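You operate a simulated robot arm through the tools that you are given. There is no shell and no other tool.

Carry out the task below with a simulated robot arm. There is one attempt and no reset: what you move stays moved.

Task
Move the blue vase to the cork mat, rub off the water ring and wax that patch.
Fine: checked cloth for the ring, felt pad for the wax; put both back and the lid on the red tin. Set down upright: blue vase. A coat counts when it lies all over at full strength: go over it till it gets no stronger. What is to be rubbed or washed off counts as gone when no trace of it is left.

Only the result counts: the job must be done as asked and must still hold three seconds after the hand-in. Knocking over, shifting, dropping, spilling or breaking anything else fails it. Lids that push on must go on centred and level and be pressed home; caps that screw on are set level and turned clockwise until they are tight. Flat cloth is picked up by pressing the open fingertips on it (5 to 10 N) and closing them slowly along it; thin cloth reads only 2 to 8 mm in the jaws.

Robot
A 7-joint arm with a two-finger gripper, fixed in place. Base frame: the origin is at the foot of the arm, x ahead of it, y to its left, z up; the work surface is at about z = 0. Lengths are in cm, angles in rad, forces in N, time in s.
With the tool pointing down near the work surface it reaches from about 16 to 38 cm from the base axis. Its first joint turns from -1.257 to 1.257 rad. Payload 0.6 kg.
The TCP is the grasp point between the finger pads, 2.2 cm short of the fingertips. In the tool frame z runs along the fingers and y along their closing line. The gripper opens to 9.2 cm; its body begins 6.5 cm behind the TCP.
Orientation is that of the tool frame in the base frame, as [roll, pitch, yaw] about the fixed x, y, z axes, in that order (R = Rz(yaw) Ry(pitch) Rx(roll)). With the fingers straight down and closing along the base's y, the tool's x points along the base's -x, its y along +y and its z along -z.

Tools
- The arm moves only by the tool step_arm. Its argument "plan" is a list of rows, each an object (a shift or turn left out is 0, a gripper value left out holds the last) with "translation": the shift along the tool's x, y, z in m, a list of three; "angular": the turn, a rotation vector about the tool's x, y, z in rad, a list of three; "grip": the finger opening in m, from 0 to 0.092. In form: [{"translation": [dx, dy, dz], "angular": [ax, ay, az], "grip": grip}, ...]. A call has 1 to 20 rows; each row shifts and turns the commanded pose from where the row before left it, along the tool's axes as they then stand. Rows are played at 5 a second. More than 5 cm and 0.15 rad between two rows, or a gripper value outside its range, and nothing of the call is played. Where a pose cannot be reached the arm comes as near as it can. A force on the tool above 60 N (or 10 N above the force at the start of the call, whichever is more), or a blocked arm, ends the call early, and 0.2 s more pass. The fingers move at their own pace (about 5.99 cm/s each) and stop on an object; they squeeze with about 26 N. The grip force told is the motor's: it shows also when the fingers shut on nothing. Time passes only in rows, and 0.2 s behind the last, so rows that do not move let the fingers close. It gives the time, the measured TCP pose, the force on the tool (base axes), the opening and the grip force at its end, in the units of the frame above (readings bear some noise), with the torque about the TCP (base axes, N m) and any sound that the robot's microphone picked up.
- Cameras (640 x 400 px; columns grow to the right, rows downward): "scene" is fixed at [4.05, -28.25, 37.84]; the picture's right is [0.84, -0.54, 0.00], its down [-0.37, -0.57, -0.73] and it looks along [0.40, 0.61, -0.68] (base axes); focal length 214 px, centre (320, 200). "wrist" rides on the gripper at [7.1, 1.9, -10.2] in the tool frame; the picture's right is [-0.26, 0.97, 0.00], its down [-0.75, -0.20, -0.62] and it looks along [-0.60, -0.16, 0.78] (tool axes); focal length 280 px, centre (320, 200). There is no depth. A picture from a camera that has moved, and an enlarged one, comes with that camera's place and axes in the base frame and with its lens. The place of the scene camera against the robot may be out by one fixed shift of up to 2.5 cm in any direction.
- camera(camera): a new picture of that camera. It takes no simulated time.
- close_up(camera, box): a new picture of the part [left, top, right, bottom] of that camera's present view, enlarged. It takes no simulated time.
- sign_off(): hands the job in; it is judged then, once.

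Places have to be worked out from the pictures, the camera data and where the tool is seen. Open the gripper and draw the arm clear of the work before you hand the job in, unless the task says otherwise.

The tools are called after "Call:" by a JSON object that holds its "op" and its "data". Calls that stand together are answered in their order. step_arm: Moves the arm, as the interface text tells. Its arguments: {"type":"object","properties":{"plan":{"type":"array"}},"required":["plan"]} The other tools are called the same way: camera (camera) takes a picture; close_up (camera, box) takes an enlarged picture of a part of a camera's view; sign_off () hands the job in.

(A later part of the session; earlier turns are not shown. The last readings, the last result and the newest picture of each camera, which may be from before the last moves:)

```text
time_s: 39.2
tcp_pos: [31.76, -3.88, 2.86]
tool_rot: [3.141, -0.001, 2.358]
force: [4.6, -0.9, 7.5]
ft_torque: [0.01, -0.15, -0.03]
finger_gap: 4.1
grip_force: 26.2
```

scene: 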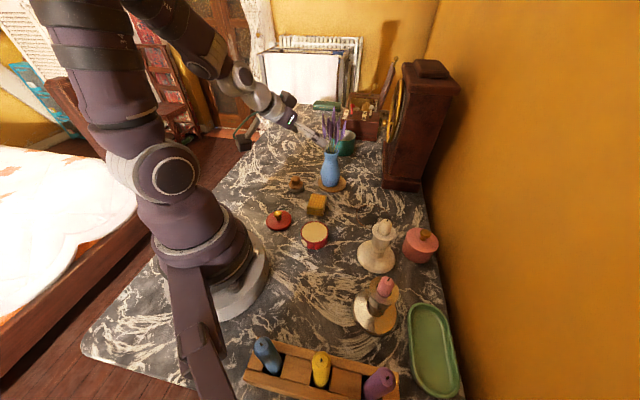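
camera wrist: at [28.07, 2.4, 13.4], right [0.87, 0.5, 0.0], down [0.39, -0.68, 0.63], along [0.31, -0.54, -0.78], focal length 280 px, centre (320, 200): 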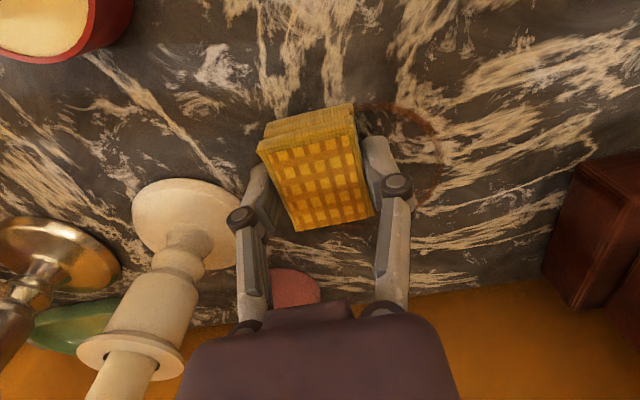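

About 7.5 N of pressure now. I start a circular rub of 2.7 cm radius around the ring centre, first a quarter of the circle to check forces.

Call:
{"op": "step_arm", "data": {"plan": [{"translation": [-0.00683, -0.00497, 0]}, {"translation": [-0.00804, -0.00261, 0]}, {"translation": [-0.00844, 0, 0]}, {"translation": [-0.00804, 0.00261, 0]}, {"translation": [-0.00683, 0.00497, 0]}]}}

```text
time_s: 40.4
tcp_pos: [34.57, -6.68, 2.75]
tool_rot: [-3.139, 0.0, 2.352]
force: [-3.4, -0.3, 5.6]
ft_torque: [0.01, 0.1, 0.01]
finger_gap: 4.07
grip_force: 26.1
```

Force stays moderate (5.6 N). I continue the rest of the circle.

Call:
{"op": "step_arm", "data": {"plan": [{"translation": [-0.00497, 0.00683, 0]}, {"translation": [-0.00261, 0.00804, 0]}, {"translation": [0, 0.00844, 0]}, {"translation": [0.00261, 0.00804, 0]}, {"translation": [0.00497, 0.00683, 0]}, {"translation": [0.00683, 0.00497, 0]}, {"translation": [0.00804, 0.00261, 0]}, {"translation": [0.00844, 0, 0]}, {"translation": [0.00804, -0.00261, 0]}, {"translation": [0.00683, -0.00497, 0]}, {"translation": [0.00497, -0.00683, 0]}, {"translation": [0.00261, -0.00804, 0]}, {"translation": [0, -0.00844, 0]}, {"translation": [-0.00261, -0.00804, 0]}, {"translation": [-0.00497, -0.00683, 0]}]}}

Call:
{"op": "camera", "data": {"camera": "wrist"}}

Call:
{"op": "close_up", "data": {"camera": "scene", "box": [330, 160, 430, 222]}}

```text
time_s: 43.6
tcp_pos: [31.82, -3.93, 2.64]
tool_rot: [3.141, -0.001, 2.356]
force: [1.0, 7.5, 12.6]
ft_torque: [0.14, -0.01, 0.02]
finger_gap: 4.08
grip_force: 26.3
```

```text
taken
camera wrist: at [28.09, 2.41, 12.88], right [0.87, 0.5, 0.0], down [0.39, -0.68, 0.62], along [0.31, -0.54, -0.78], focal length 280 px, centre (320, 200)
```

wrist: 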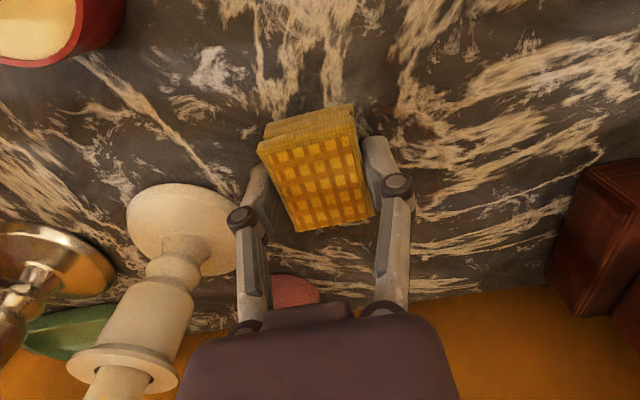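

```text
6.40 times, centred on (380, 191) of scene
camera zoom: at [4.05, -28.25, 37.84], right [0.84, -0.54, 0.0], down [-0.37, -0.57, -0.73], along [0.4, 0.61, -0.68], focal length 1373 px, centre (-64, 258)
```

zoom: 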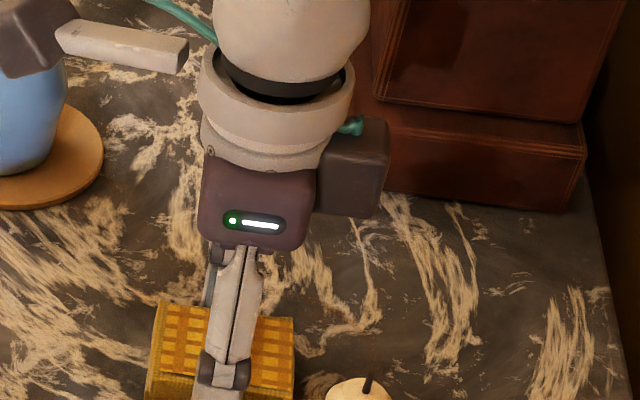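

Much of the ring already looks gone. I do a second full circle, then inspect.

Call:
{"op": "step_arm", "data": {"plan": [{"translation": [-0.00683, -0.00497, 0]}, {"translation": [-0.00804, -0.00261, 0]}, {"translation": [-0.00844, 0, 0]}, {"translation": [-0.00804, 0.00261, 0]}, {"translation": [-0.00683, 0.00497, 0]}, {"translation": [-0.00497, 0.00683, 0]}, {"translation": [-0.00261, 0.00804, 0]}, {"translation": [0, 0.00844, 0]}, {"translation": [0.00261, 0.00804, 0]}, {"translation": [0.00497, 0.00683, 0]}, {"translation": [0.00683, 0.00497, 0]}, {"translation": [0.00804, 0.00261, 0]}, {"translation": [0.00844, 0, 0]}, {"translation": [0.00804, -0.00261, 0]}, {"translation": [0.00683, -0.00497, 0]}, {"translation": [0.00497, -0.00683, 0]}, {"translation": [0.00261, -0.00804, 0]}, {"translation": [0, -0.00844, 0]}, {"translation": [-0.00261, -0.00804, 0]}, {"translation": [-0.00497, -0.00683, 0]}]}}

```text
time_s: 47.8
tcp_pos: [31.83, -3.95, 2.78]
tool_rot: [-3.141, 0.0, 2.357]
force: [-0.4, 0.9, -0.1]
ft_torque: [0.04, 0.0, 0.02]
finger_gap: 4.09
grip_force: 26.2
```

The force has dropped to zero, so the cloth may have eased up in the grip; I press down slightly to restore contact.

Call:
{"op": "step_arm", "data": {"plan": [{"translation": [0, 0, 0.0004]}, {"translation": [0, 0, 0]}]}}

```text
time_s: 48.4
tcp_pos: [31.78, -3.95, 2.75]
tool_rot: [3.141, 0.001, 2.356]
force: [-0.7, -0.5, 2.7]
ft_torque: [0.04, 0.05, -0.02]
finger_gap: 4.08
grip_force: 25.6
```

Call:
{"op": "step_arm", "data": {"plan": [{"translation": [0, 0, 0.0003]}, {"translation": [0, 0, 0]}]}}

```text
time_s: 49.0
tcp_pos: [31.92, -3.95, 2.73]
tool_rot: [3.141, 0.003, 2.357]
force: [-7.7, -0.8, 24.7]
ft_torque: [0.0, 0.23, -0.01]
finger_gap: 4.11
grip_force: 26.1
```

Force is 25 N; I back off 0.2 mm and run another full circle.

Call:
{"op": "step_arm", "data": {"plan": [{"translation": [-0.00683, -0.00497, -0.0002]}, {"translation": [-0.00804, -0.00261, 0]}, {"translation": [-0.00844, 0, 0]}, {"translation": [-0.00804, 0.00261, 0]}, {"translation": [-0.00683, 0.00497, 0]}, {"translation": [-0.00497, 0.00683, 0]}, {"translation": [-0.00261, 0.00804, 0]}, {"translation": [0, 0.00844, 0]}, {"translation": [0.00261, 0.00804, 0]}, {"translation": [0.00497, 0.00683, 0]}]}}

Call:
{"op": "step_arm", "data": {"plan": [{"translation": [0.00683, 0.00497, 0]}, {"translation": [0.00804, 0.00261, 0]}, {"translation": [0.00844, 0, 0]}, {"translation": [0.00804, -0.00261, 0]}, {"translation": [0.00683, -0.00497, 0]}, {"translation": [0.00497, -0.00683, 0]}, {"translation": [0.00261, -0.00804, 0]}, {"translation": [0, -0.00844, 0]}, {"translation": [-0.00261, -0.00804, 0]}, {"translation": [-0.00497, -0.00683, 0]}]}}

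```text
time_s: 51.2
tcp_pos: [37.13, -3.92, 2.75]
tool_rot: [-3.14, 0.001, 2.355]
force: [-0.9, -3.8, 5.7]
ft_torque: [-0.04, 0.0, 0.0]
finger_gap: 4.09
grip_force: 26.5
```

```text
time_s: 53.4
tcp_pos: [31.72, -4.04, 2.68]
tool_rot: [3.141, 0.0, 2.355]
force: [0.6, 1.5, 3.2]
ft_torque: [0.06, -0.01, 0.0]
finger_gap: 4.1
grip_force: 26.0
```

I lift the cloth, carry it back above its home place and turn it to the pick-up yaw, from where the wrist camera can see the ring area.

Call:
{"op": "step_arm", "data": {"plan": [{"translation": [0, 0, -0.01]}, {"translation": [0, 0, -0.02]}, {"translation": [0, 0, -0.02]}, {"translation": [0.0238, 0.0038, 0]}, {"translation": [0.0238, 0.0038, 0]}, {"translation": [0.0238, 0.0038, 0]}, {"translation": [0.0238, 0.0038, 0]}, {"translation": [0.0238, 0.0038, 0]}, {"translation": [0, 0, 0]}]}}

Call:
{"op": "step_arm", "data": {"plan": [{"angular": [0, 0, -0.1448]}, {"angular": [0, 0, -0.1448]}, {"angular": [0, 0, -0.1448]}, {"angular": [0, 0, -0.1448]}, {"angular": [0, 0, -0.1448]}, {"angular": [0, 0, -0.1448]}, {"angular": [0, 0, -0.1448]}, {"angular": [0, 0, -0.1448]}, {"angular": [0, 0, -0.1448]}, {"angular": [0, 0, -0.1448]}, {"angular": [0, 0, -0.1448]}, {"translation": [0, 0, 0]}]}}

Call:
{"op": "close_up", "data": {"camera": "wrist", "box": [30, 70, 230, 220]}}

Call:
{"op": "close_up", "data": {"camera": "scene", "box": [330, 160, 430, 222]}}

```text
time_s: 55.4
tcp_pos: [24.71, 5.83, 7.56]
tool_rot: [3.141, 0.0, 2.356]
force: [0.4, -0.3, -0.4]
ft_torque: [0.0, -0.02, 0.0]
finger_gap: 4.08
grip_force: 26.1
```

```text
time_s: 58.0
tcp_pos: [24.81, 5.72, 7.61]
tool_rot: [-3.14, 0.0, -2.331]
force: [-1.1, 0.7, 0.1]
ft_torque: [0.02, -0.02, 0.03]
finger_gap: 4.08
grip_force: 26.2
```

```text
2.67 times, centred on (130, 145) of wrist
camera zoom: at [18.37, 1.96, 17.83], right [-0.52, 0.86, 0.0], down [0.67, 0.4, 0.62], along [0.53, 0.32, -0.78], focal length 748 px, centre (827, 347)
```

zoom: 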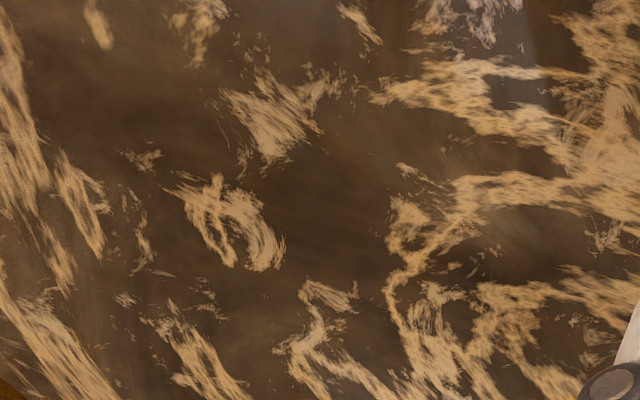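

```text
6.40 times, centred on (380, 191) of scene
camera zoom: at [4.05, -28.25, 37.84], right [0.84, -0.54, 0.0], down [-0.37, -0.57, -0.73], along [0.4, 0.61, -0.68], focal length 1373 px, centre (-64, 258)
```

zoom: 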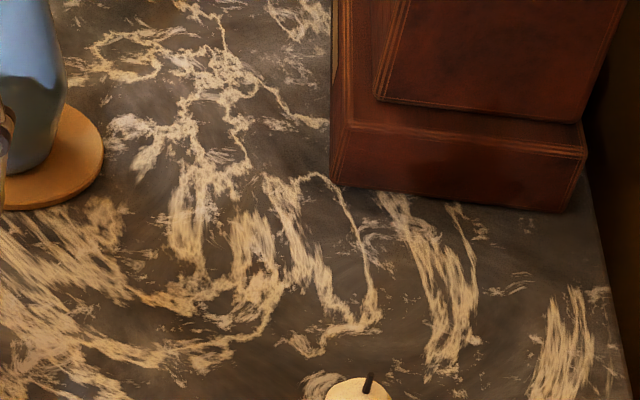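

The ring looks gone; I check more closely for faint traces before putting the cloth down.

Call:
{"op": "close_up", "data": {"camera": "wrist", "box": [70, 100, 150, 150]}}

Call:
{"op": "close_up", "data": {"camera": "wrist", "box": [130, 100, 210, 150]}}

Call:
{"op": "close_up", "data": {"camera": "wrist", "box": [70, 150, 150, 200]}}

Call:
{"op": "close_up", "data": {"camera": "wrist", "box": [130, 150, 210, 200]}}

```text
8.00 times, centred on (110, 125) of wrist
camera zoom: at [18.37, 1.96, 17.83], right [-0.52, 0.86, 0.0], down [0.67, 0.4, 0.62], along [0.53, 0.32, -0.78], focal length 2243 px, centre (2000, 800)
```

zoom: 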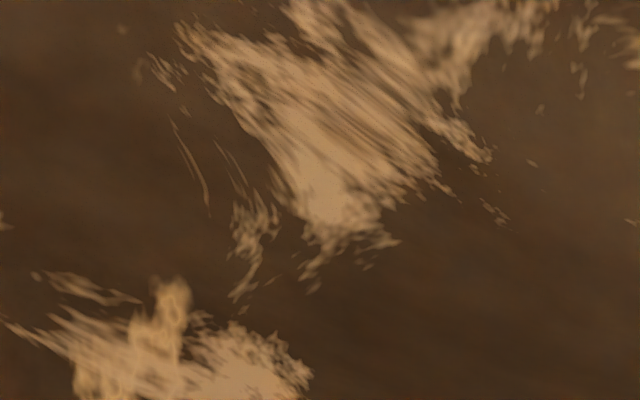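

```text
8.00 times, centred on (170, 125) of wrist
camera zoom: at [18.37, 1.96, 17.83], right [-0.52, 0.86, 0.0], down [0.67, 0.4, 0.62], along [0.53, 0.32, -0.78], focal length 2243 px, centre (1520, 800)
```

zoom: 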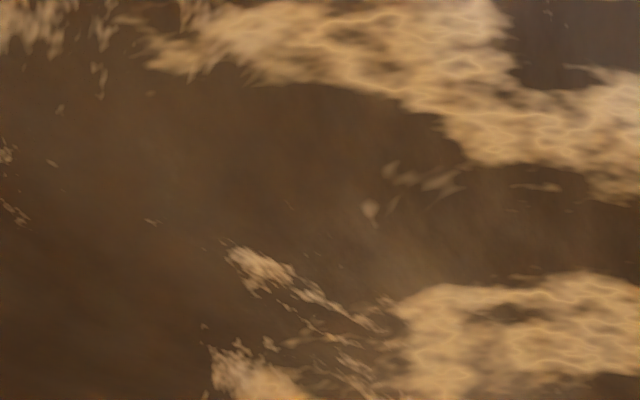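

```text
8.00 times, centred on (110, 175) of wrist
camera zoom: at [18.37, 1.96, 17.83], right [-0.52, 0.86, 0.0], down [0.67, 0.4, 0.62], along [0.53, 0.32, -0.78], focal length 2243 px, centre (2000, 400)
```

zoom: 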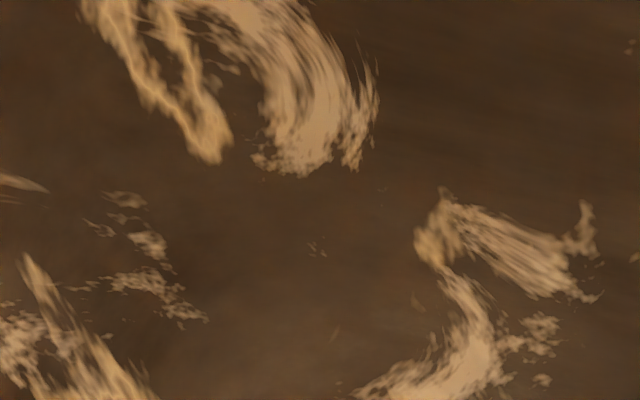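

```text
8.00 times, centred on (170, 175) of wrist
camera zoom: at [18.37, 1.96, 17.83], right [-0.52, 0.86, 0.0], down [0.67, 0.4, 0.62], along [0.53, 0.32, -0.78], focal length 2243 px, centre (1520, 400)
```

zoom: 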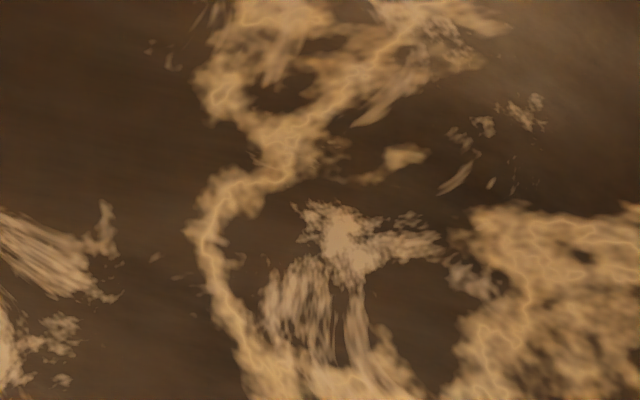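

No trace left visible. I lower the cloth onto its original spot.

Call:
{"op": "step_arm", "data": {"plan": [{"translation": [0, 0, 0.02]}, {"translation": [0, 0, 0.02]}, {"translation": [0, 0, 0.005]}, {"translation": [0, 0, 0.001]}, {"translation": [0, 0, 0]}]}}

Call:
{"op": "step_arm", "data": {"plan": [{"translation": [0, 0, 0.0007]}, {"translation": [0, 0, 0.0007]}, {"translation": [0, 0, 0]}]}}

```text
time_s: 59.2
tcp_pos: [24.67, 5.8, 3.05]
tool_rot: [-3.141, 0.001, -2.333]
force: [0.0, 0.1, -0.1]
ft_torque: [0.01, 0.0, -0.03]
finger_gap: 4.11
grip_force: 26.1
```

```text
time_s: 60.0
tcp_pos: [24.7, 5.77, 2.97]
tool_rot: [-3.141, -0.001, -2.333]
force: [0.1, 0.5, 0.1]
ft_torque: [0.01, 0.01, -0.02]
finger_gap: 4.06
grip_force: 25.7
```

Call:
{"op": "step_arm", "data": {"plan": [{"translation": [0, 0, 0.0007]}, {"translation": [0, 0, 0.0005]}, {"translation": [0, 0, 0.0005]}, {"translation": [0, 0, 0]}]}}

```text
time_s: 61.0
tcp_pos: [24.76, 5.84, 2.75]
tool_rot: [3.141, 0.0, -2.334]
force: [0.2, -0.4, 0.1]
ft_torque: [0.01, -0.02, -0.02]
finger_gap: 4.08
grip_force: 25.9
```

Call:
{"op": "step_arm", "data": {"plan": [{"translation": [0, 0, 0.0005]}, {"translation": [0, 0, 0.0005]}, {"translation": [0, 0, 0]}]}}

```text
time_s: 61.8
tcp_pos: [24.71, 5.75, 2.61]
tool_rot: [3.141, 0.0, -2.333]
force: [-3.6, -0.2, 11.8]
ft_torque: [0.03, 0.03, 0.0]
finger_gap: 4.07
grip_force: 25.9
```

Cloth is down (12 N). I ease off slightly and open the fingers slowly, then rise.

Call:
{"op": "step_arm", "data": {"plan": [{"translation": [0, 0, -0.0003]}, {"grip": 0.043}, {"grip": 0.046}, {"grip": 0.05}, {"grip": 0.058}, {"grip": 0.068}, {"grip": 0.08}, {"grip": 0.08}, {"translation": [0, 0, -0.02]}, {"translation": [0, 0, -0.03]}, {"translation": [0, 0, -0.03]}, {"translation": [0, 0, 0]}]}}

Call:
{"op": "camera", "data": {"camera": "wrist"}}

Call:
{"op": "close_up", "data": {"camera": "scene", "box": [240, 150, 400, 250]}}

```text
time_s: 64.4
tcp_pos: [24.8, 5.8, 10.66]
tool_rot: [-3.14, -0.001, -2.333]
force: [0.4, 0.4, 0.5]
ft_torque: [0.0, -0.01, -0.01]
finger_gap: 8.01
grip_force: 0.1
```

```text
taken
camera wrist: at [18.43, 1.95, 20.92], right [-0.52, 0.86, 0.0], down [0.67, 0.4, 0.62], along [0.54, 0.32, -0.78], focal length 280 px, centre (320, 200)
```

wrist: 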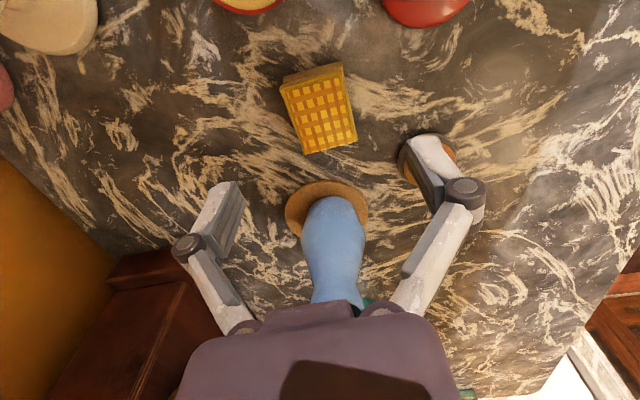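

```text
4.00 times, centred on (320, 200) of scene
camera zoom: at [4.05, -28.25, 37.84], right [0.84, -0.54, 0.0], down [-0.37, -0.57, -0.73], along [0.4, 0.61, -0.68], focal length 858 px, centre (320, 200)
```

zoom: 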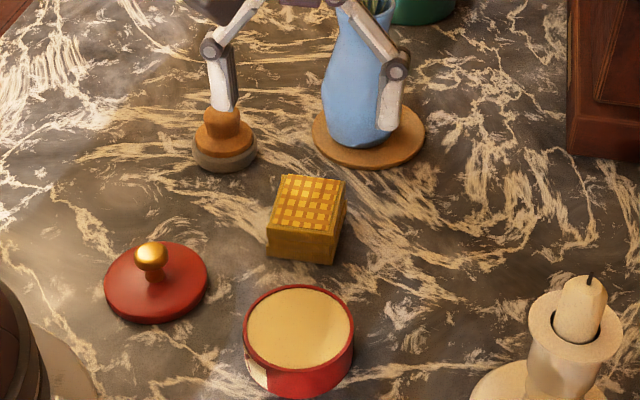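

The cloth is back in place. I yaw back to zero and go over the ring area once more to verify it is clean with an unobstructed view.

Call:
{"op": "step_arm", "data": {"plan": [{"translation": [0, 0, -0.03]}, {"translation": [0, 0, -0.03]}, {"angular": [0, 0, 0.135]}, {"angular": [0, 0, 0.135]}, {"angular": [0, 0, 0.135]}, {"angular": [0, 0, 0.135]}, {"angular": [0, 0, 0.135]}, {"angular": [0, 0, 0.132]}, {"translation": [0, -0.03, 0]}, {"translation": [-0.02, -0.03, 0]}, {"translation": [-0.03, -0.007, 0]}, {"translation": [-0.026, 0, 0]}, {"translation": [0, 0, 0]}]}}

Call:
{"op": "close_up", "data": {"camera": "wrist", "box": [220, 40, 400, 152]}}

Call:
{"op": "camera", "data": {"camera": "scene"}}

```text
time_s: 67.2
tcp_pos: [32.27, -0.81, 16.75]
tool_rot: [3.142, 0.001, -3.138]
force: [0.7, 0.4, -0.8]
ft_torque: [-0.04, -0.01, 0.01]
finger_gap: 8.0
grip_force: 0.0
```

```text
3.56 times, centred on (310, 96) of wrist
camera zoom: at [25.13, 1.04, 26.85], right [0.26, 0.97, 0.0], down [0.75, -0.2, 0.62], along [0.6, -0.16, -0.78], focal length 997 px, centre (356, 570)
```

zoom: 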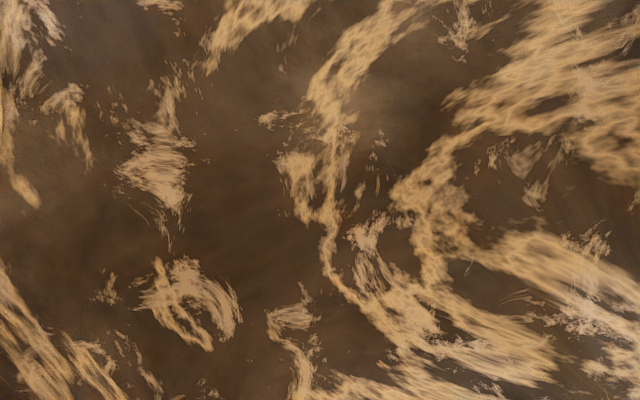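

```text
taken
```

scene: 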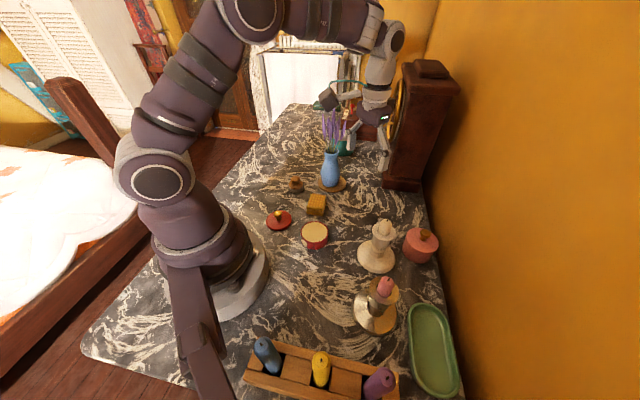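

Call:
{"op": "close_up", "data": {"camera": "wrist", "box": [245, 60, 315, 104]}}

Call:
{"op": "close_up", "data": {"camera": "wrist", "box": [285, 60, 355, 104]}}

Call:
{"op": "close_up", "data": {"camera": "wrist", "box": [245, 104, 345, 160]}}

```text
9.09 times, centred on (280, 82) of wrist
camera zoom: at [25.13, 1.04, 26.85], right [0.26, 0.97, 0.0], down [0.75, -0.2, 0.62], along [0.6, -0.16, -0.78], focal length 2549 px, centre (684, 1273)
```

zoom: 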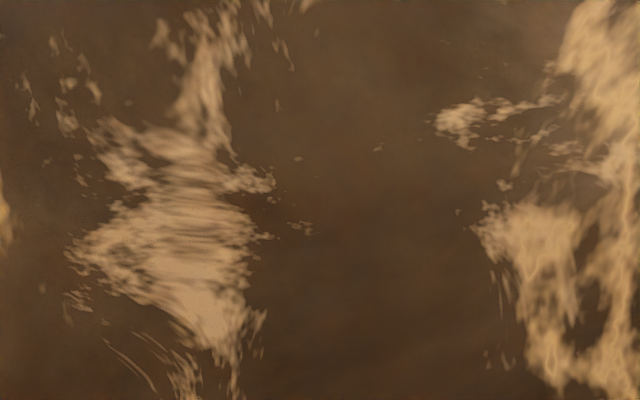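

```text
9.09 times, centred on (320, 82) of wrist
camera zoom: at [25.13, 1.04, 26.85], right [0.26, 0.97, 0.0], down [0.75, -0.2, 0.62], along [0.6, -0.16, -0.78], focal length 2549 px, centre (320, 1273)
```

zoom: 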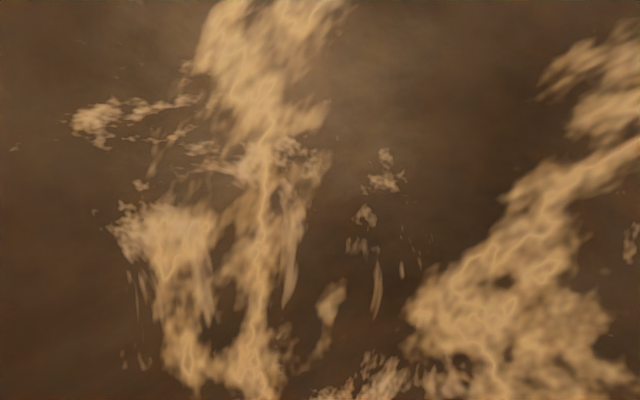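

```text
6.40 times, centred on (295, 132) of wrist
camera zoom: at [25.13, 1.04, 26.85], right [0.26, 0.97, 0.0], down [0.75, -0.2, 0.62], along [0.6, -0.16, -0.78], focal length 1794 px, centre (480, 635)
```

zoom: 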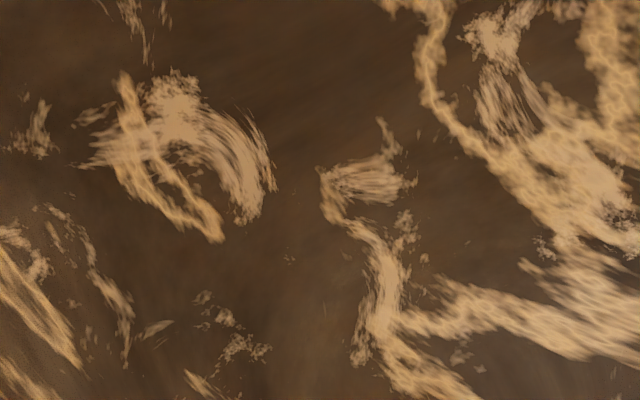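

The ring patch is clean. Now I go to the felt pad (around (23.3, 16)), first moving back in x and then left, to measure it.

Call:
{"op": "step_arm", "data": {"plan": [{"translation": [0.03, 0, 0]}, {"translation": [0.03, 0, 0]}, {"translation": [0.03, 0.01, 0]}, {"translation": [0, 0.03, 0]}, {"translation": [0, 0.03, 0]}, {"translation": [0, 0.03, 0.005]}, {"translation": [0, 0.03, 0.01]}, {"translation": [0, 0.035, 0.01]}, {"translation": [0, 0, 0]}]}}

Call:
{"op": "camera", "data": {"camera": "wrist"}}

Call:
{"op": "close_up", "data": {"camera": "wrist", "box": [240, 20, 400, 120]}}

Call:
{"op": "close_up", "data": {"camera": "scene", "box": [270, 160, 350, 210]}}

```text
time_s: 69.2
tcp_pos: [23.3, 15.59, 14.23]
tool_rot: [-3.141, -0.001, -3.14]
force: [0.5, 0.2, 0.8]
ft_torque: [0.01, -0.02, 0.02]
finger_gap: 8.01
grip_force: 0.0
```

```text
taken
camera wrist: at [16.17, 17.51, 24.35], right [0.26, 0.97, 0.0], down [0.75, -0.2, 0.62], along [0.6, -0.16, -0.78], focal length 280 px, centre (320, 200)
```

wrist: 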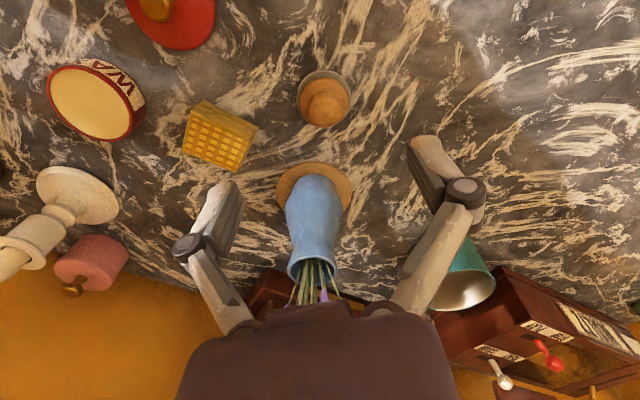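

```text
4.00 times, centred on (320, 70) of wrist
camera zoom: at [16.17, 17.51, 24.35], right [0.26, 0.97, 0.0], down [0.75, -0.2, 0.62], along [0.6, -0.16, -0.78], focal length 1122 px, centre (320, 720)
```

zoom: 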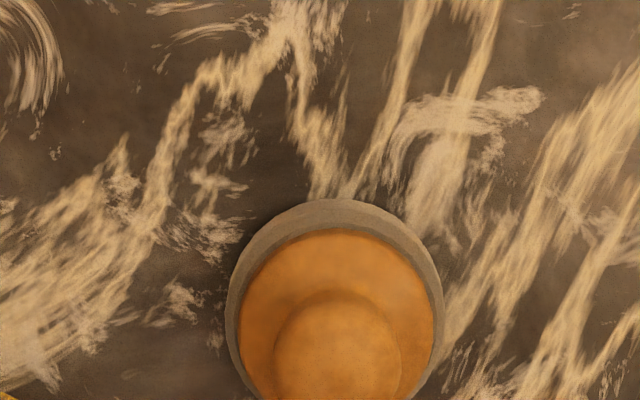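

```text
8.00 times, centred on (310, 185) of scene
camera zoom: at [4.05, -28.25, 37.84], right [0.84, -0.54, 0.0], down [-0.37, -0.57, -0.73], along [0.4, 0.61, -0.68], focal length 1716 px, centre (400, 320)
```

zoom: 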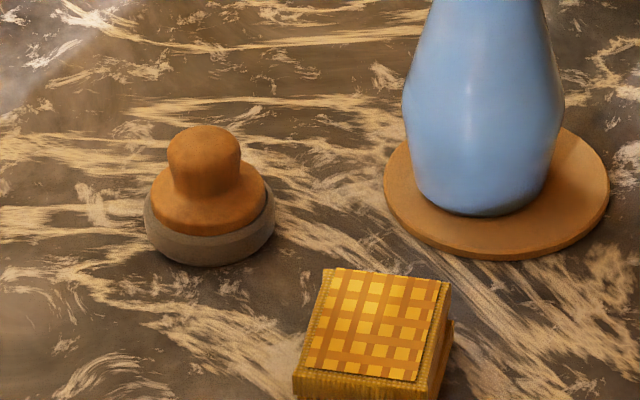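

Felt pad: centre about (23.65, 15.83), felt radius 2.3 cm, wooden knob about 2.4 cm wide with its top near z 3.8. I align over it, narrow the opening and descend in two stages.

Call:
{"op": "step_arm", "data": {"plan": [{"translation": [-0.0035, 0.0027, 0], "grip": 0.06}, {"translation": [0, 0, 0.025], "grip": 0.06}, {"translation": [0, 0, 0.025], "grip": 0.06}, {"translation": [0, 0, 0.015], "grip": 0.06}, {"translation": [0, 0, 0], "grip": 0.06}]}}

Call:
{"op": "camera", "data": {"camera": "wrist"}}

Call:
{"op": "close_up", "data": {"camera": "scene", "box": [250, 130, 350, 192]}}

```text
time_s: 70.4
tcp_pos: [23.68, 15.88, 7.67]
tool_rot: [-3.141, 0.001, -3.139]
force: [-0.7, 0.2, -0.5]
ft_torque: [0.03, 0.0, 0.02]
finger_gap: 5.99
grip_force: 0.0
```

```text
taken
camera wrist: at [16.55, 17.72, 17.84], right [0.26, 0.97, 0.0], down [0.75, -0.2, 0.63], along [0.6, -0.16, -0.78], focal length 280 px, centre (320, 200)
```

wrist: 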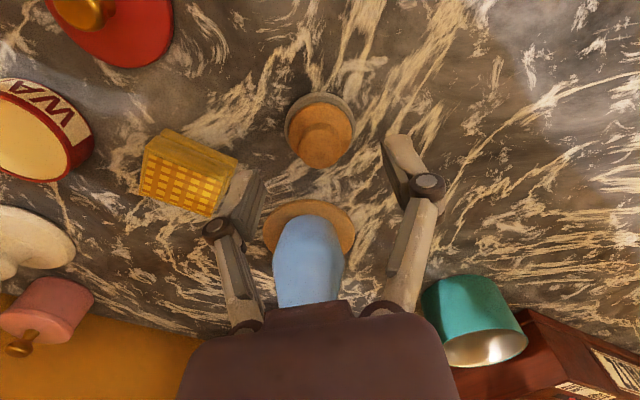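

```text
6.40 times, centred on (300, 161) of scene
camera zoom: at [4.05, -28.25, 37.84], right [0.84, -0.54, 0.0], down [-0.37, -0.57, -0.73], along [0.4, 0.61, -0.68], focal length 1373 px, centre (448, 450)
```

zoom: 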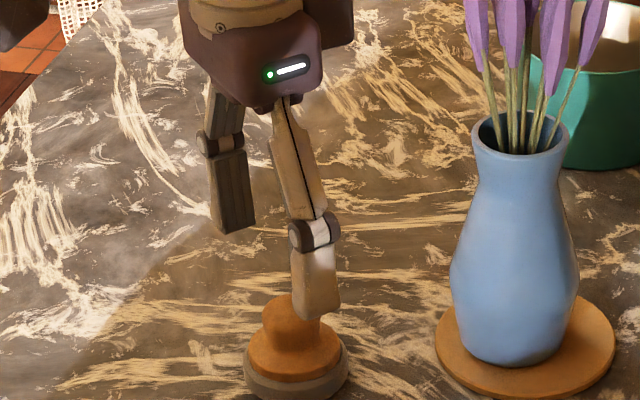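

The knob is centred within 2 mm. I descend to z about 4.0 and close on the knob.

Call:
{"op": "step_arm", "data": {"plan": [{"translation": [0, 0.0012, 0.015], "grip": 0.06}, {"translation": [0, 0, 0.015], "grip": 0.06}, {"translation": [0, 0, 0.007], "grip": 0.06}, {"translation": [0, 0, 0], "grip": 0.06}]}}

Call:
{"op": "camera", "data": {"camera": "wrist"}}

Call:
{"op": "close_up", "data": {"camera": "scene", "box": [250, 140, 350, 202]}}

```text
time_s: 71.4
tcp_pos: [23.61, 16.09, 4.02]
tool_rot: [3.141, 0.0, -3.14]
force: [-0.5, -0.2, 0.8]
ft_torque: [-0.01, 0.03, -0.04]
finger_gap: 5.98
grip_force: 0.0
```

```text
taken
camera wrist: at [16.52, 17.9, 14.16], right [0.26, 0.97, 0.0], down [0.75, -0.2, 0.63], along [0.6, -0.16, -0.78], focal length 280 px, centre (320, 200)
```

wrist: 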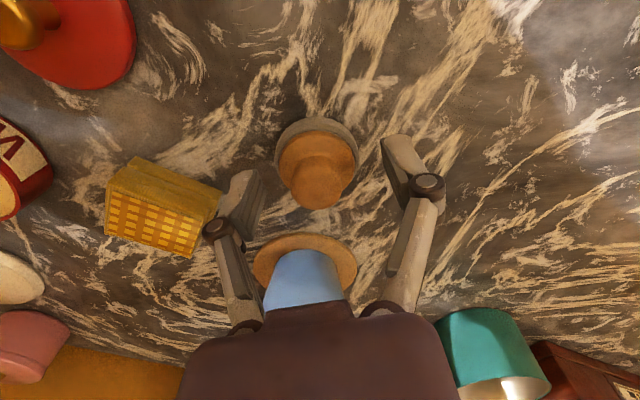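

```text
6.40 times, centred on (300, 171) of scene
camera zoom: at [4.05, -28.25, 37.84], right [0.84, -0.54, 0.0], down [-0.37, -0.57, -0.73], along [0.4, 0.61, -0.68], focal length 1373 px, centre (448, 386)
```

zoom: 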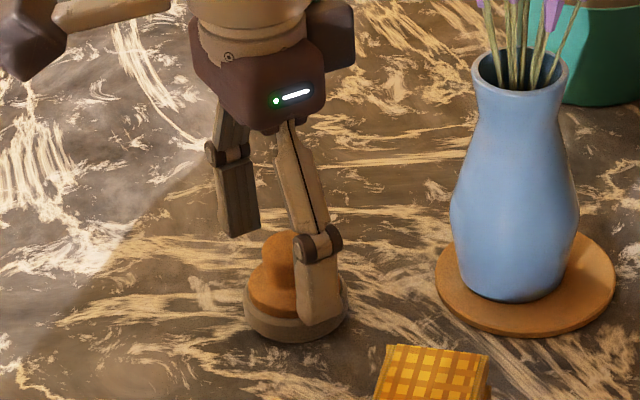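

I raise 2 mm for clearance over the collar and close gradually on the knob.

Call:
{"op": "step_arm", "data": {"plan": [{"translation": [0, 0, -0.002], "grip": 0.05}, {"grip": 0.042}, {"grip": 0.036}, {"grip": 0.031}, {"grip": 0.027}, {"grip": 0.023}, {"grip": 0.019}, {"grip": 0.015}, {"grip": 0.012}, {"grip": 0.012}]}}

Call:
{"op": "camera", "data": {"camera": "wrist"}}

Call:
{"op": "close_up", "data": {"camera": "scene", "box": [250, 140, 350, 202]}}

```text
time_s: 73.6
tcp_pos: [23.69, 16.04, 4.23]
tool_rot: [3.142, 0.001, -3.14]
force: [0.2, 0.3, 2.1]
ft_torque: [-0.02, -0.03, 0.01]
finger_gap: 2.41
grip_force: 26.1
```

```text
taken
camera wrist: at [16.52, 17.89, 14.38], right [0.26, 0.97, 0.0], down [0.75, -0.2, 0.63], along [0.6, -0.16, -0.78], focal length 280 px, centre (320, 200)
```

wrist: 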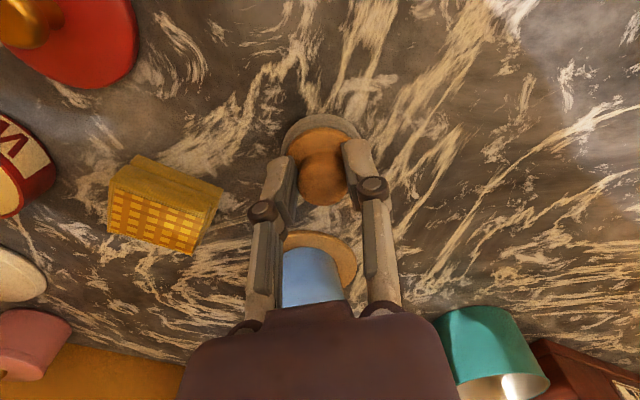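

```text
6.40 times, centred on (300, 171) of scene
camera zoom: at [4.05, -28.25, 37.84], right [0.84, -0.54, 0.0], down [-0.37, -0.57, -0.73], along [0.4, 0.61, -0.68], focal length 1373 px, centre (448, 386)
```

zoom: 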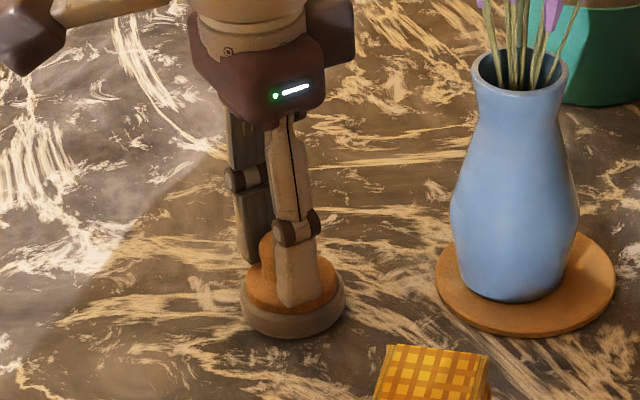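

The knob is gripped (2.41 cm). I lift the pad and carry it toward the tin, stopping just past it to measure the tin.

Call:
{"op": "step_arm", "data": {"plan": [{"translation": [0, 0, -0.01]}, {"translation": [0, 0, -0.025]}, {"translation": [0, 0, -0.03]}, {"translation": [0, -0.03, 0]}, {"translation": [0, -0.034, 0]}, {"translation": [0, -0.034, 0]}, {"translation": [0, -0.034, 0]}, {"translation": [0, -0.034, 0]}, {"translation": [-0.01, 0, 0]}, {"translation": [0, 0, 0]}]}}

Call:
{"op": "camera", "data": {"camera": "wrist"}}

Call:
{"op": "close_up", "data": {"camera": "wrist", "box": [190, 0, 350, 100]}}

Call:
{"op": "close_up", "data": {"camera": "scene", "box": [260, 170, 380, 250]}}

```text
time_s: 75.8
tcp_pos: [24.69, -0.57, 10.7]
tool_rot: [-3.14, 0.0, -3.139]
force: [-0.5, -0.6, -0.2]
ft_torque: [-0.04, 0.0, -0.02]
finger_gap: 2.4
grip_force: 26.0
```

```text
taken
camera wrist: at [17.52, 1.29, 20.89], right [0.26, 0.97, 0.0], down [0.75, -0.2, 0.63], along [0.6, -0.16, -0.78], focal length 280 px, centre (320, 200)
```

wrist: 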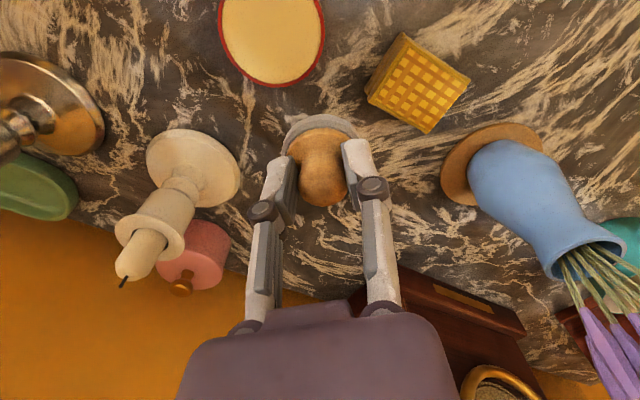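

```text
4.00 times, centred on (270, 50) of wrist
camera zoom: at [17.52, 1.29, 20.89], right [0.26, 0.97, 0.0], down [0.75, -0.2, 0.63], along [0.6, -0.16, -0.78], focal length 1122 px, centre (520, 800)
```

zoom: 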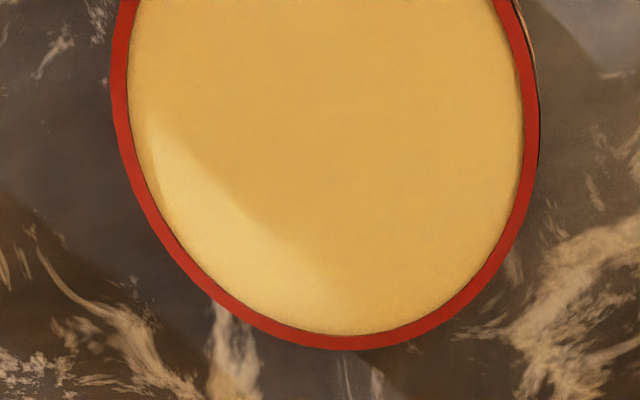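

```text
5.00 times, centred on (320, 210) of scene
camera zoom: at [4.05, -28.25, 37.84], right [0.84, -0.54, 0.0], down [-0.37, -0.57, -0.73], along [0.4, 0.61, -0.68], focal length 1072 px, centre (320, 150)
```

zoom: 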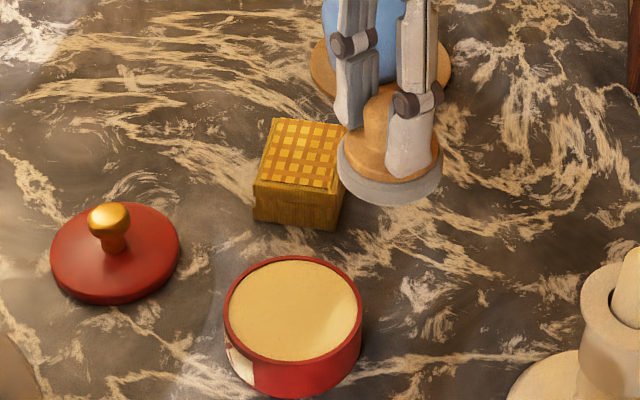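

Tin centre works out at about (19.13, -1.95), rim radius 3.0, inner radius 2.8, rim near z 2.6; the pad (radius 2.3) fits inside. I move the pad above it and lower to just above the wax.

Call:
{"op": "step_arm", "data": {"plan": [{"translation": [0.0278, -0.0069, 0]}, {"translation": [0.0278, -0.0069, 0]}, {"translation": [0, 0, 0.015]}, {"translation": [0, 0, 0.015]}, {"translation": [0, 0, 0]}]}}

Call:
{"op": "camera", "data": {"camera": "wrist"}}

Call:
{"op": "close_up", "data": {"camera": "scene", "box": [260, 190, 380, 270]}}

```text
time_s: 77.0
tcp_pos: [19.13, -1.92, 7.69]
tool_rot: [3.14, 0.0, -3.14]
force: [-0.4, -0.6, -0.5]
ft_torque: [-0.01, 0.01, 0.01]
finger_gap: 2.41
grip_force: 25.8
```

```text
taken
camera wrist: at [11.95, -0.07, 17.82], right [0.26, 0.97, 0.0], down [0.75, -0.2, 0.62], along [0.6, -0.16, -0.78], focal length 280 px, centre (320, 200)
```

wrist: 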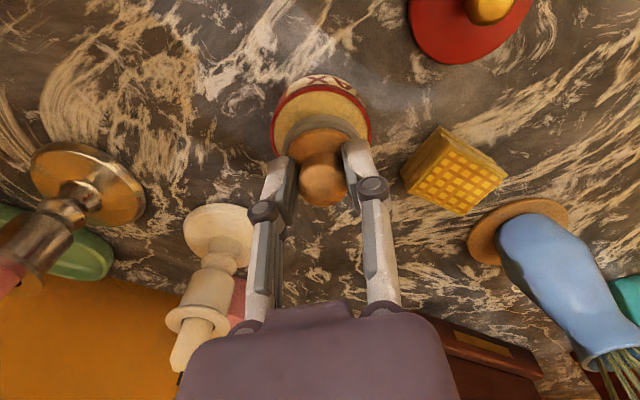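

```text
5.00 times, centred on (320, 230) of scene
camera zoom: at [4.05, -28.25, 37.84], right [0.84, -0.54, 0.0], down [-0.37, -0.57, -0.73], along [0.4, 0.61, -0.68], focal length 1072 px, centre (320, 50)
```

zoom: 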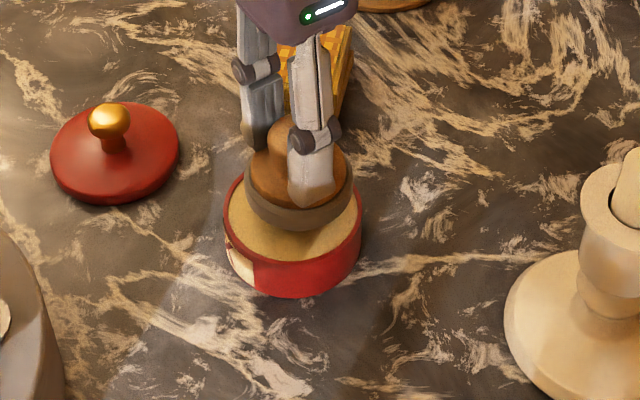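

Call:
{"op": "close_up", "data": {"camera": "wrist", "box": [260, 65, 385, 143]}}

```text
5.12 times, centred on (322, 104) of wrist
camera zoom: at [11.95, -0.07, 17.82], right [0.26, 0.97, 0.0], down [0.75, -0.2, 0.62], along [0.6, -0.16, -0.78], focal length 1436 px, centre (307, 692)
```

zoom: 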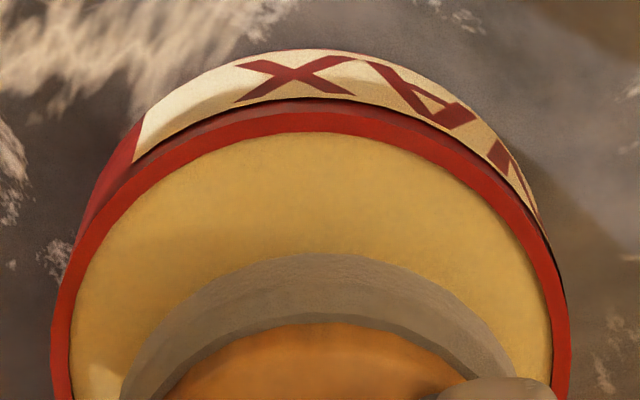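

The pad sits about 0.45 cm forward (+x) of the TCP, so I shift back by that to centre it in the tin, then lower carefully.

Call:
{"op": "step_arm", "data": {"plan": [{"translation": [0.0045, 0, 0]}, {"translation": [0, 0, 0.004]}, {"translation": [0, 0, 0.003]}, {"translation": [0, 0, 0]}]}}

Call:
{"op": "close_up", "data": {"camera": "wrist", "box": [240, 65, 400, 165]}}

Call:
{"op": "close_up", "data": {"camera": "scene", "box": [280, 200, 360, 250]}}

```text
time_s: 78.0
tcp_pos: [18.66, -1.87, 6.89]
tool_rot: [3.141, 0.0, -3.137]
force: [-0.4, 0.8, 0.5]
ft_torque: [-0.02, -0.01, 0.0]
finger_gap: 2.38
grip_force: 26.2
```

```text
4.00 times, centred on (320, 115) of wrist
camera zoom: at [11.53, -0.1, 17.16], right [0.26, 0.97, 0.0], down [0.75, -0.2, 0.63], along [0.6, -0.16, -0.78], focal length 1122 px, centre (320, 540)
```

zoom: 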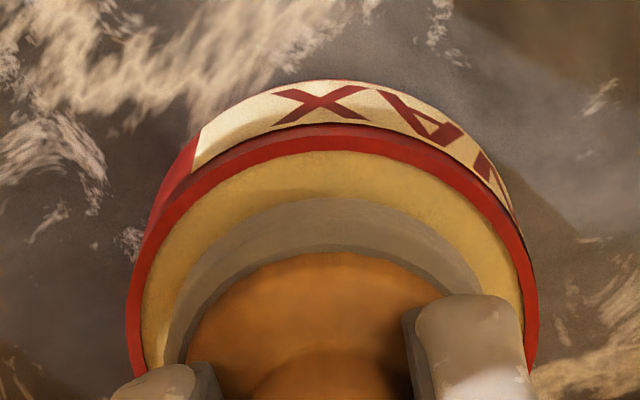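

```text
8.00 times, centred on (320, 225) of scene
camera zoom: at [4.05, -28.25, 37.84], right [0.84, -0.54, 0.0], down [-0.37, -0.57, -0.73], along [0.4, 0.61, -0.68], focal length 1716 px, centre (320, 0)
```

zoom: 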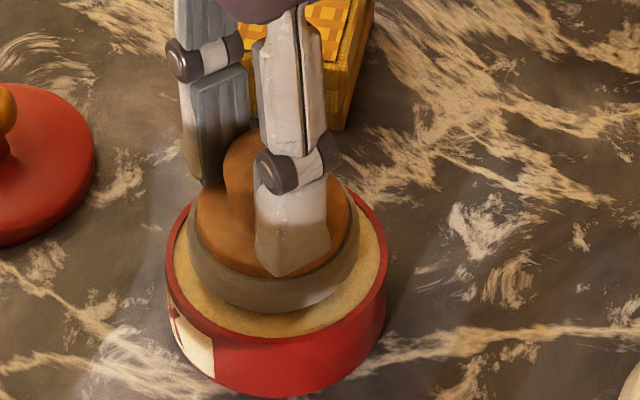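

Well centred. I lower in small steps to touch the wax.

Call:
{"op": "step_arm", "data": {"plan": [{"translation": [0, 0, 0.002]}, {"translation": [0, 0, 0.001]}, {"translation": [0, 0, 0.001]}, {"translation": [0, 0, 0]}]}}

```text
time_s: 79.0
tcp_pos: [18.7, -1.98, 6.61]
tool_rot: [3.141, -0.001, -3.139]
force: [-1.7, 0.6, 16.7]
ft_torque: [0.02, -0.05, 0.05]
finger_gap: 2.4
grip_force: 26.2
```

Contact with the wax at 17 N. I ease to a lighter press, hold it and make tiny back-and-forth twists so the felt picks up wax without dragging the tin.

Call:
{"op": "step_arm", "data": {"plan": [{"translation": [0, 0, -0.0004]}, {"translation": [0, 0, 0]}, {"angular": [0, 0, 0.04]}, {"angular": [0, 0, -0.04]}, {"angular": [0, 0, -0.04]}, {"angular": [0, 0, 0.04]}, {"translation": [0, 0, 0]}]}}

Call:
{"op": "close_up", "data": {"camera": "scene", "box": [280, 200, 360, 250]}}

```text
time_s: 80.6
tcp_pos: [18.7, -1.98, 6.68]
tool_rot: [-3.139, 0.001, -3.141]
force: [-0.4, 1.9, 5.0]
ft_torque: [0.04, -0.11, 0.04]
finger_gap: 2.37
grip_force: 26.3
```

```text
8.00 times, centred on (320, 225) of scene
camera zoom: at [4.05, -28.25, 37.84], right [0.84, -0.54, 0.0], down [-0.37, -0.57, -0.73], along [0.4, 0.61, -0.68], focal length 1716 px, centre (320, 0)
```

zoom: 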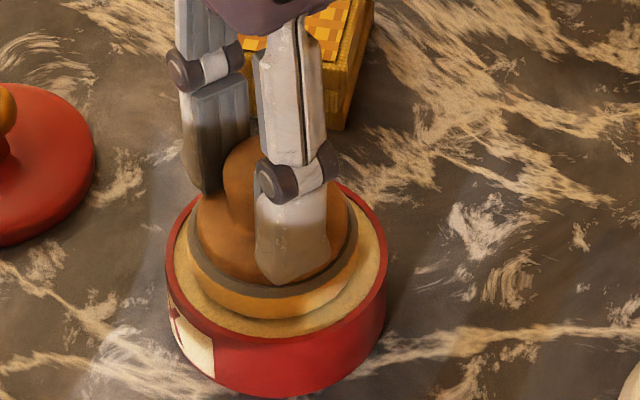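

The felt has clearly taken on wax. I lift out and carry the pad to the near side of the patch.

Call:
{"op": "step_arm", "data": {"plan": [{"translation": [0, 0, -0.01]}, {"translation": [0, 0, -0.02]}, {"translation": [-0.026, -0.0039, 0]}, {"translation": [-0.026, -0.0039, 0]}, {"translation": [-0.026, -0.0039, 0]}, {"translation": [-0.026, -0.0039, 0]}, {"translation": [-0.026, -0.0039, 0]}, {"translation": [0, 0, 0.02]}, {"translation": [0, 0, 0.02]}, {"translation": [0, 0, 0.008]}, {"translation": [0, 0, 0]}]}}

Call:
{"op": "camera", "data": {"camera": "wrist"}}

Call:
{"op": "close_up", "data": {"camera": "scene", "box": [260, 150, 420, 250]}}

```text
time_s: 83.0
tcp_pos: [31.62, -3.89, 4.79]
tool_rot: [-3.141, 0.0, -3.139]
force: [-1.0, 0.7, -0.1]
ft_torque: [-0.04, 0.02, 0.02]
finger_gap: 2.38
grip_force: 25.6
```

```text
taken
camera wrist: at [24.52, -2.04, 15.0], right [0.26, 0.97, 0.0], down [0.75, -0.2, 0.63], along [0.6, -0.16, -0.78], focal length 280 px, centre (320, 200)
```

wrist: 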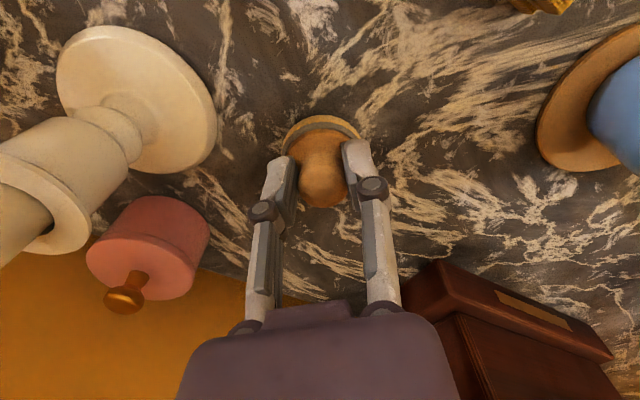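

```text
4.00 times, centred on (340, 200) of scene
camera zoom: at [4.05, -28.25, 37.84], right [0.84, -0.54, 0.0], down [-0.37, -0.57, -0.73], along [0.4, 0.61, -0.68], focal length 858 px, centre (240, 200)
```

zoom: 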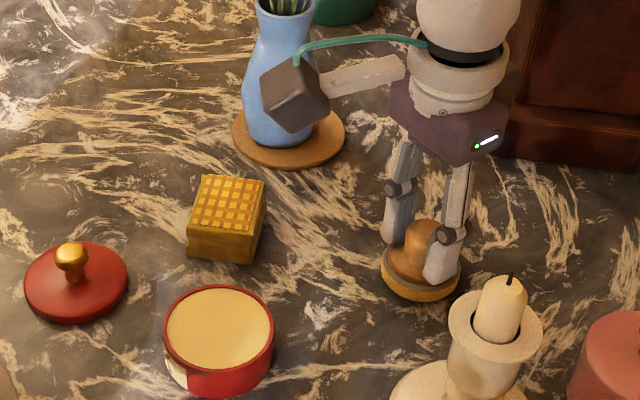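

Pad is loaded and above the patch. I lower in small steps to contact.

Call:
{"op": "step_arm", "data": {"plan": [{"translation": [0, 0, 0.002]}, {"translation": [0, 0, 0.001]}, {"translation": [0, 0, 0.001]}, {"translation": [0, 0, 0]}]}}

```text
time_s: 84.0
tcp_pos: [31.67, -3.93, 4.37]
tool_rot: [-3.14, -0.002, -3.139]
force: [1.0, -0.6, -0.9]
ft_torque: [0.02, -0.03, 0.04]
finger_gap: 2.37
grip_force: 26.3
```

Call:
{"op": "step_arm", "data": {"plan": [{"translation": [0, 0, 0.0007]}, {"translation": [0, 0, 0.0005]}, {"translation": [0, 0, 0]}]}}

```text
time_s: 84.8
tcp_pos: [31.67, -3.98, 4.35]
tool_rot: [-3.142, 0.0, -3.139]
force: [-0.1, 0.3, 0.4]
ft_torque: [0.01, -0.01, 0.0]
finger_gap: 2.4
grip_force: 26.3
```

Call:
{"op": "step_arm", "data": {"plan": [{"translation": [0, 0, 0.0005]}, {"translation": [0, 0, 0.0005]}, {"translation": [0, 0, 0]}]}}

```text
time_s: 85.6
tcp_pos: [31.73, -3.91, 4.16]
tool_rot: [3.141, -0.001, -3.139]
force: [-0.5, 0.9, 0.2]
ft_torque: [0.0, -0.01, 0.02]
finger_gap: 2.38
grip_force: 25.9
```

Call:
{"op": "step_arm", "data": {"plan": [{"translation": [0, 0, 0.0005]}, {"translation": [0, 0, 0.0005]}, {"translation": [0, 0, 0]}]}}

```text
time_s: 86.4
tcp_pos: [31.72, -3.83, 4.07]
tool_rot: [-3.141, 0.0, -3.14]
force: [-0.3, -0.1, 2.8]
ft_torque: [-0.01, -0.07, 0.03]
finger_gap: 2.37
grip_force: 26.3
```

Light contact (2.8 N). I press a touch more and begin the circular waxing path (pad-centre radius 2.5 cm).

Call:
{"op": "step_arm", "data": {"plan": [{"translation": [0, 0, 0.0003]}, {"translation": [-0.00122, -0.00773, 0]}, {"translation": [-0.00355, -0.00697, 0]}, {"translation": [-0.00553, -0.00553, 0]}, {"translation": [-0.00697, -0.00355, 0]}, {"translation": [-0.00773, -0.00122, 0]}]}}

Call:
{"op": "camera", "data": {"camera": "wrist"}}

Call:
{"op": "close_up", "data": {"camera": "scene", "box": [310, 160, 430, 235]}}

```text
time_s: 87.8
tcp_pos: [34.23, -6.42, 4.26]
tool_rot: [-3.139, 0.001, 3.142]
force: [-4.4, -0.8, 10.5]
ft_torque: [0.05, 0.01, 0.03]
finger_gap: 2.36
grip_force: 26.5
```

```text
taken
camera wrist: at [27.0, -4.59, 14.25], right [0.26, 0.97, 0.0], down [0.75, -0.2, 0.62], along [0.6, -0.16, -0.78], focal length 280 px, centre (320, 200)
```

wrist: 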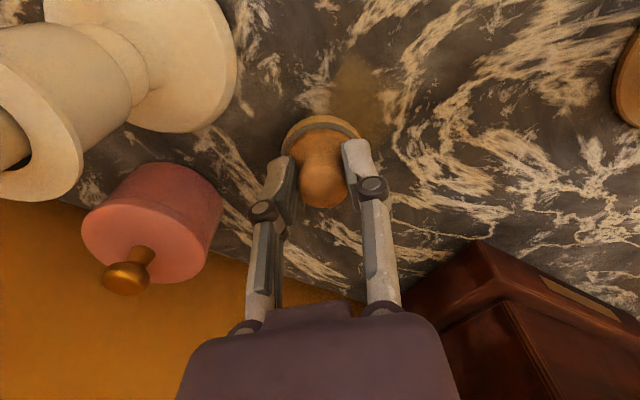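

```text
5.33 times, centred on (370, 198) of scene
camera zoom: at [4.04, -28.25, 37.84], right [0.84, -0.54, 0.0], down [-0.37, -0.57, -0.73], along [0.4, 0.61, -0.68], focal length 1144 px, centre (53, 213)
```

zoom: 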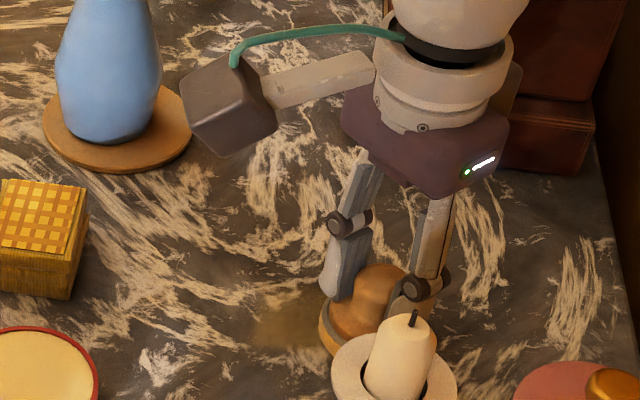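

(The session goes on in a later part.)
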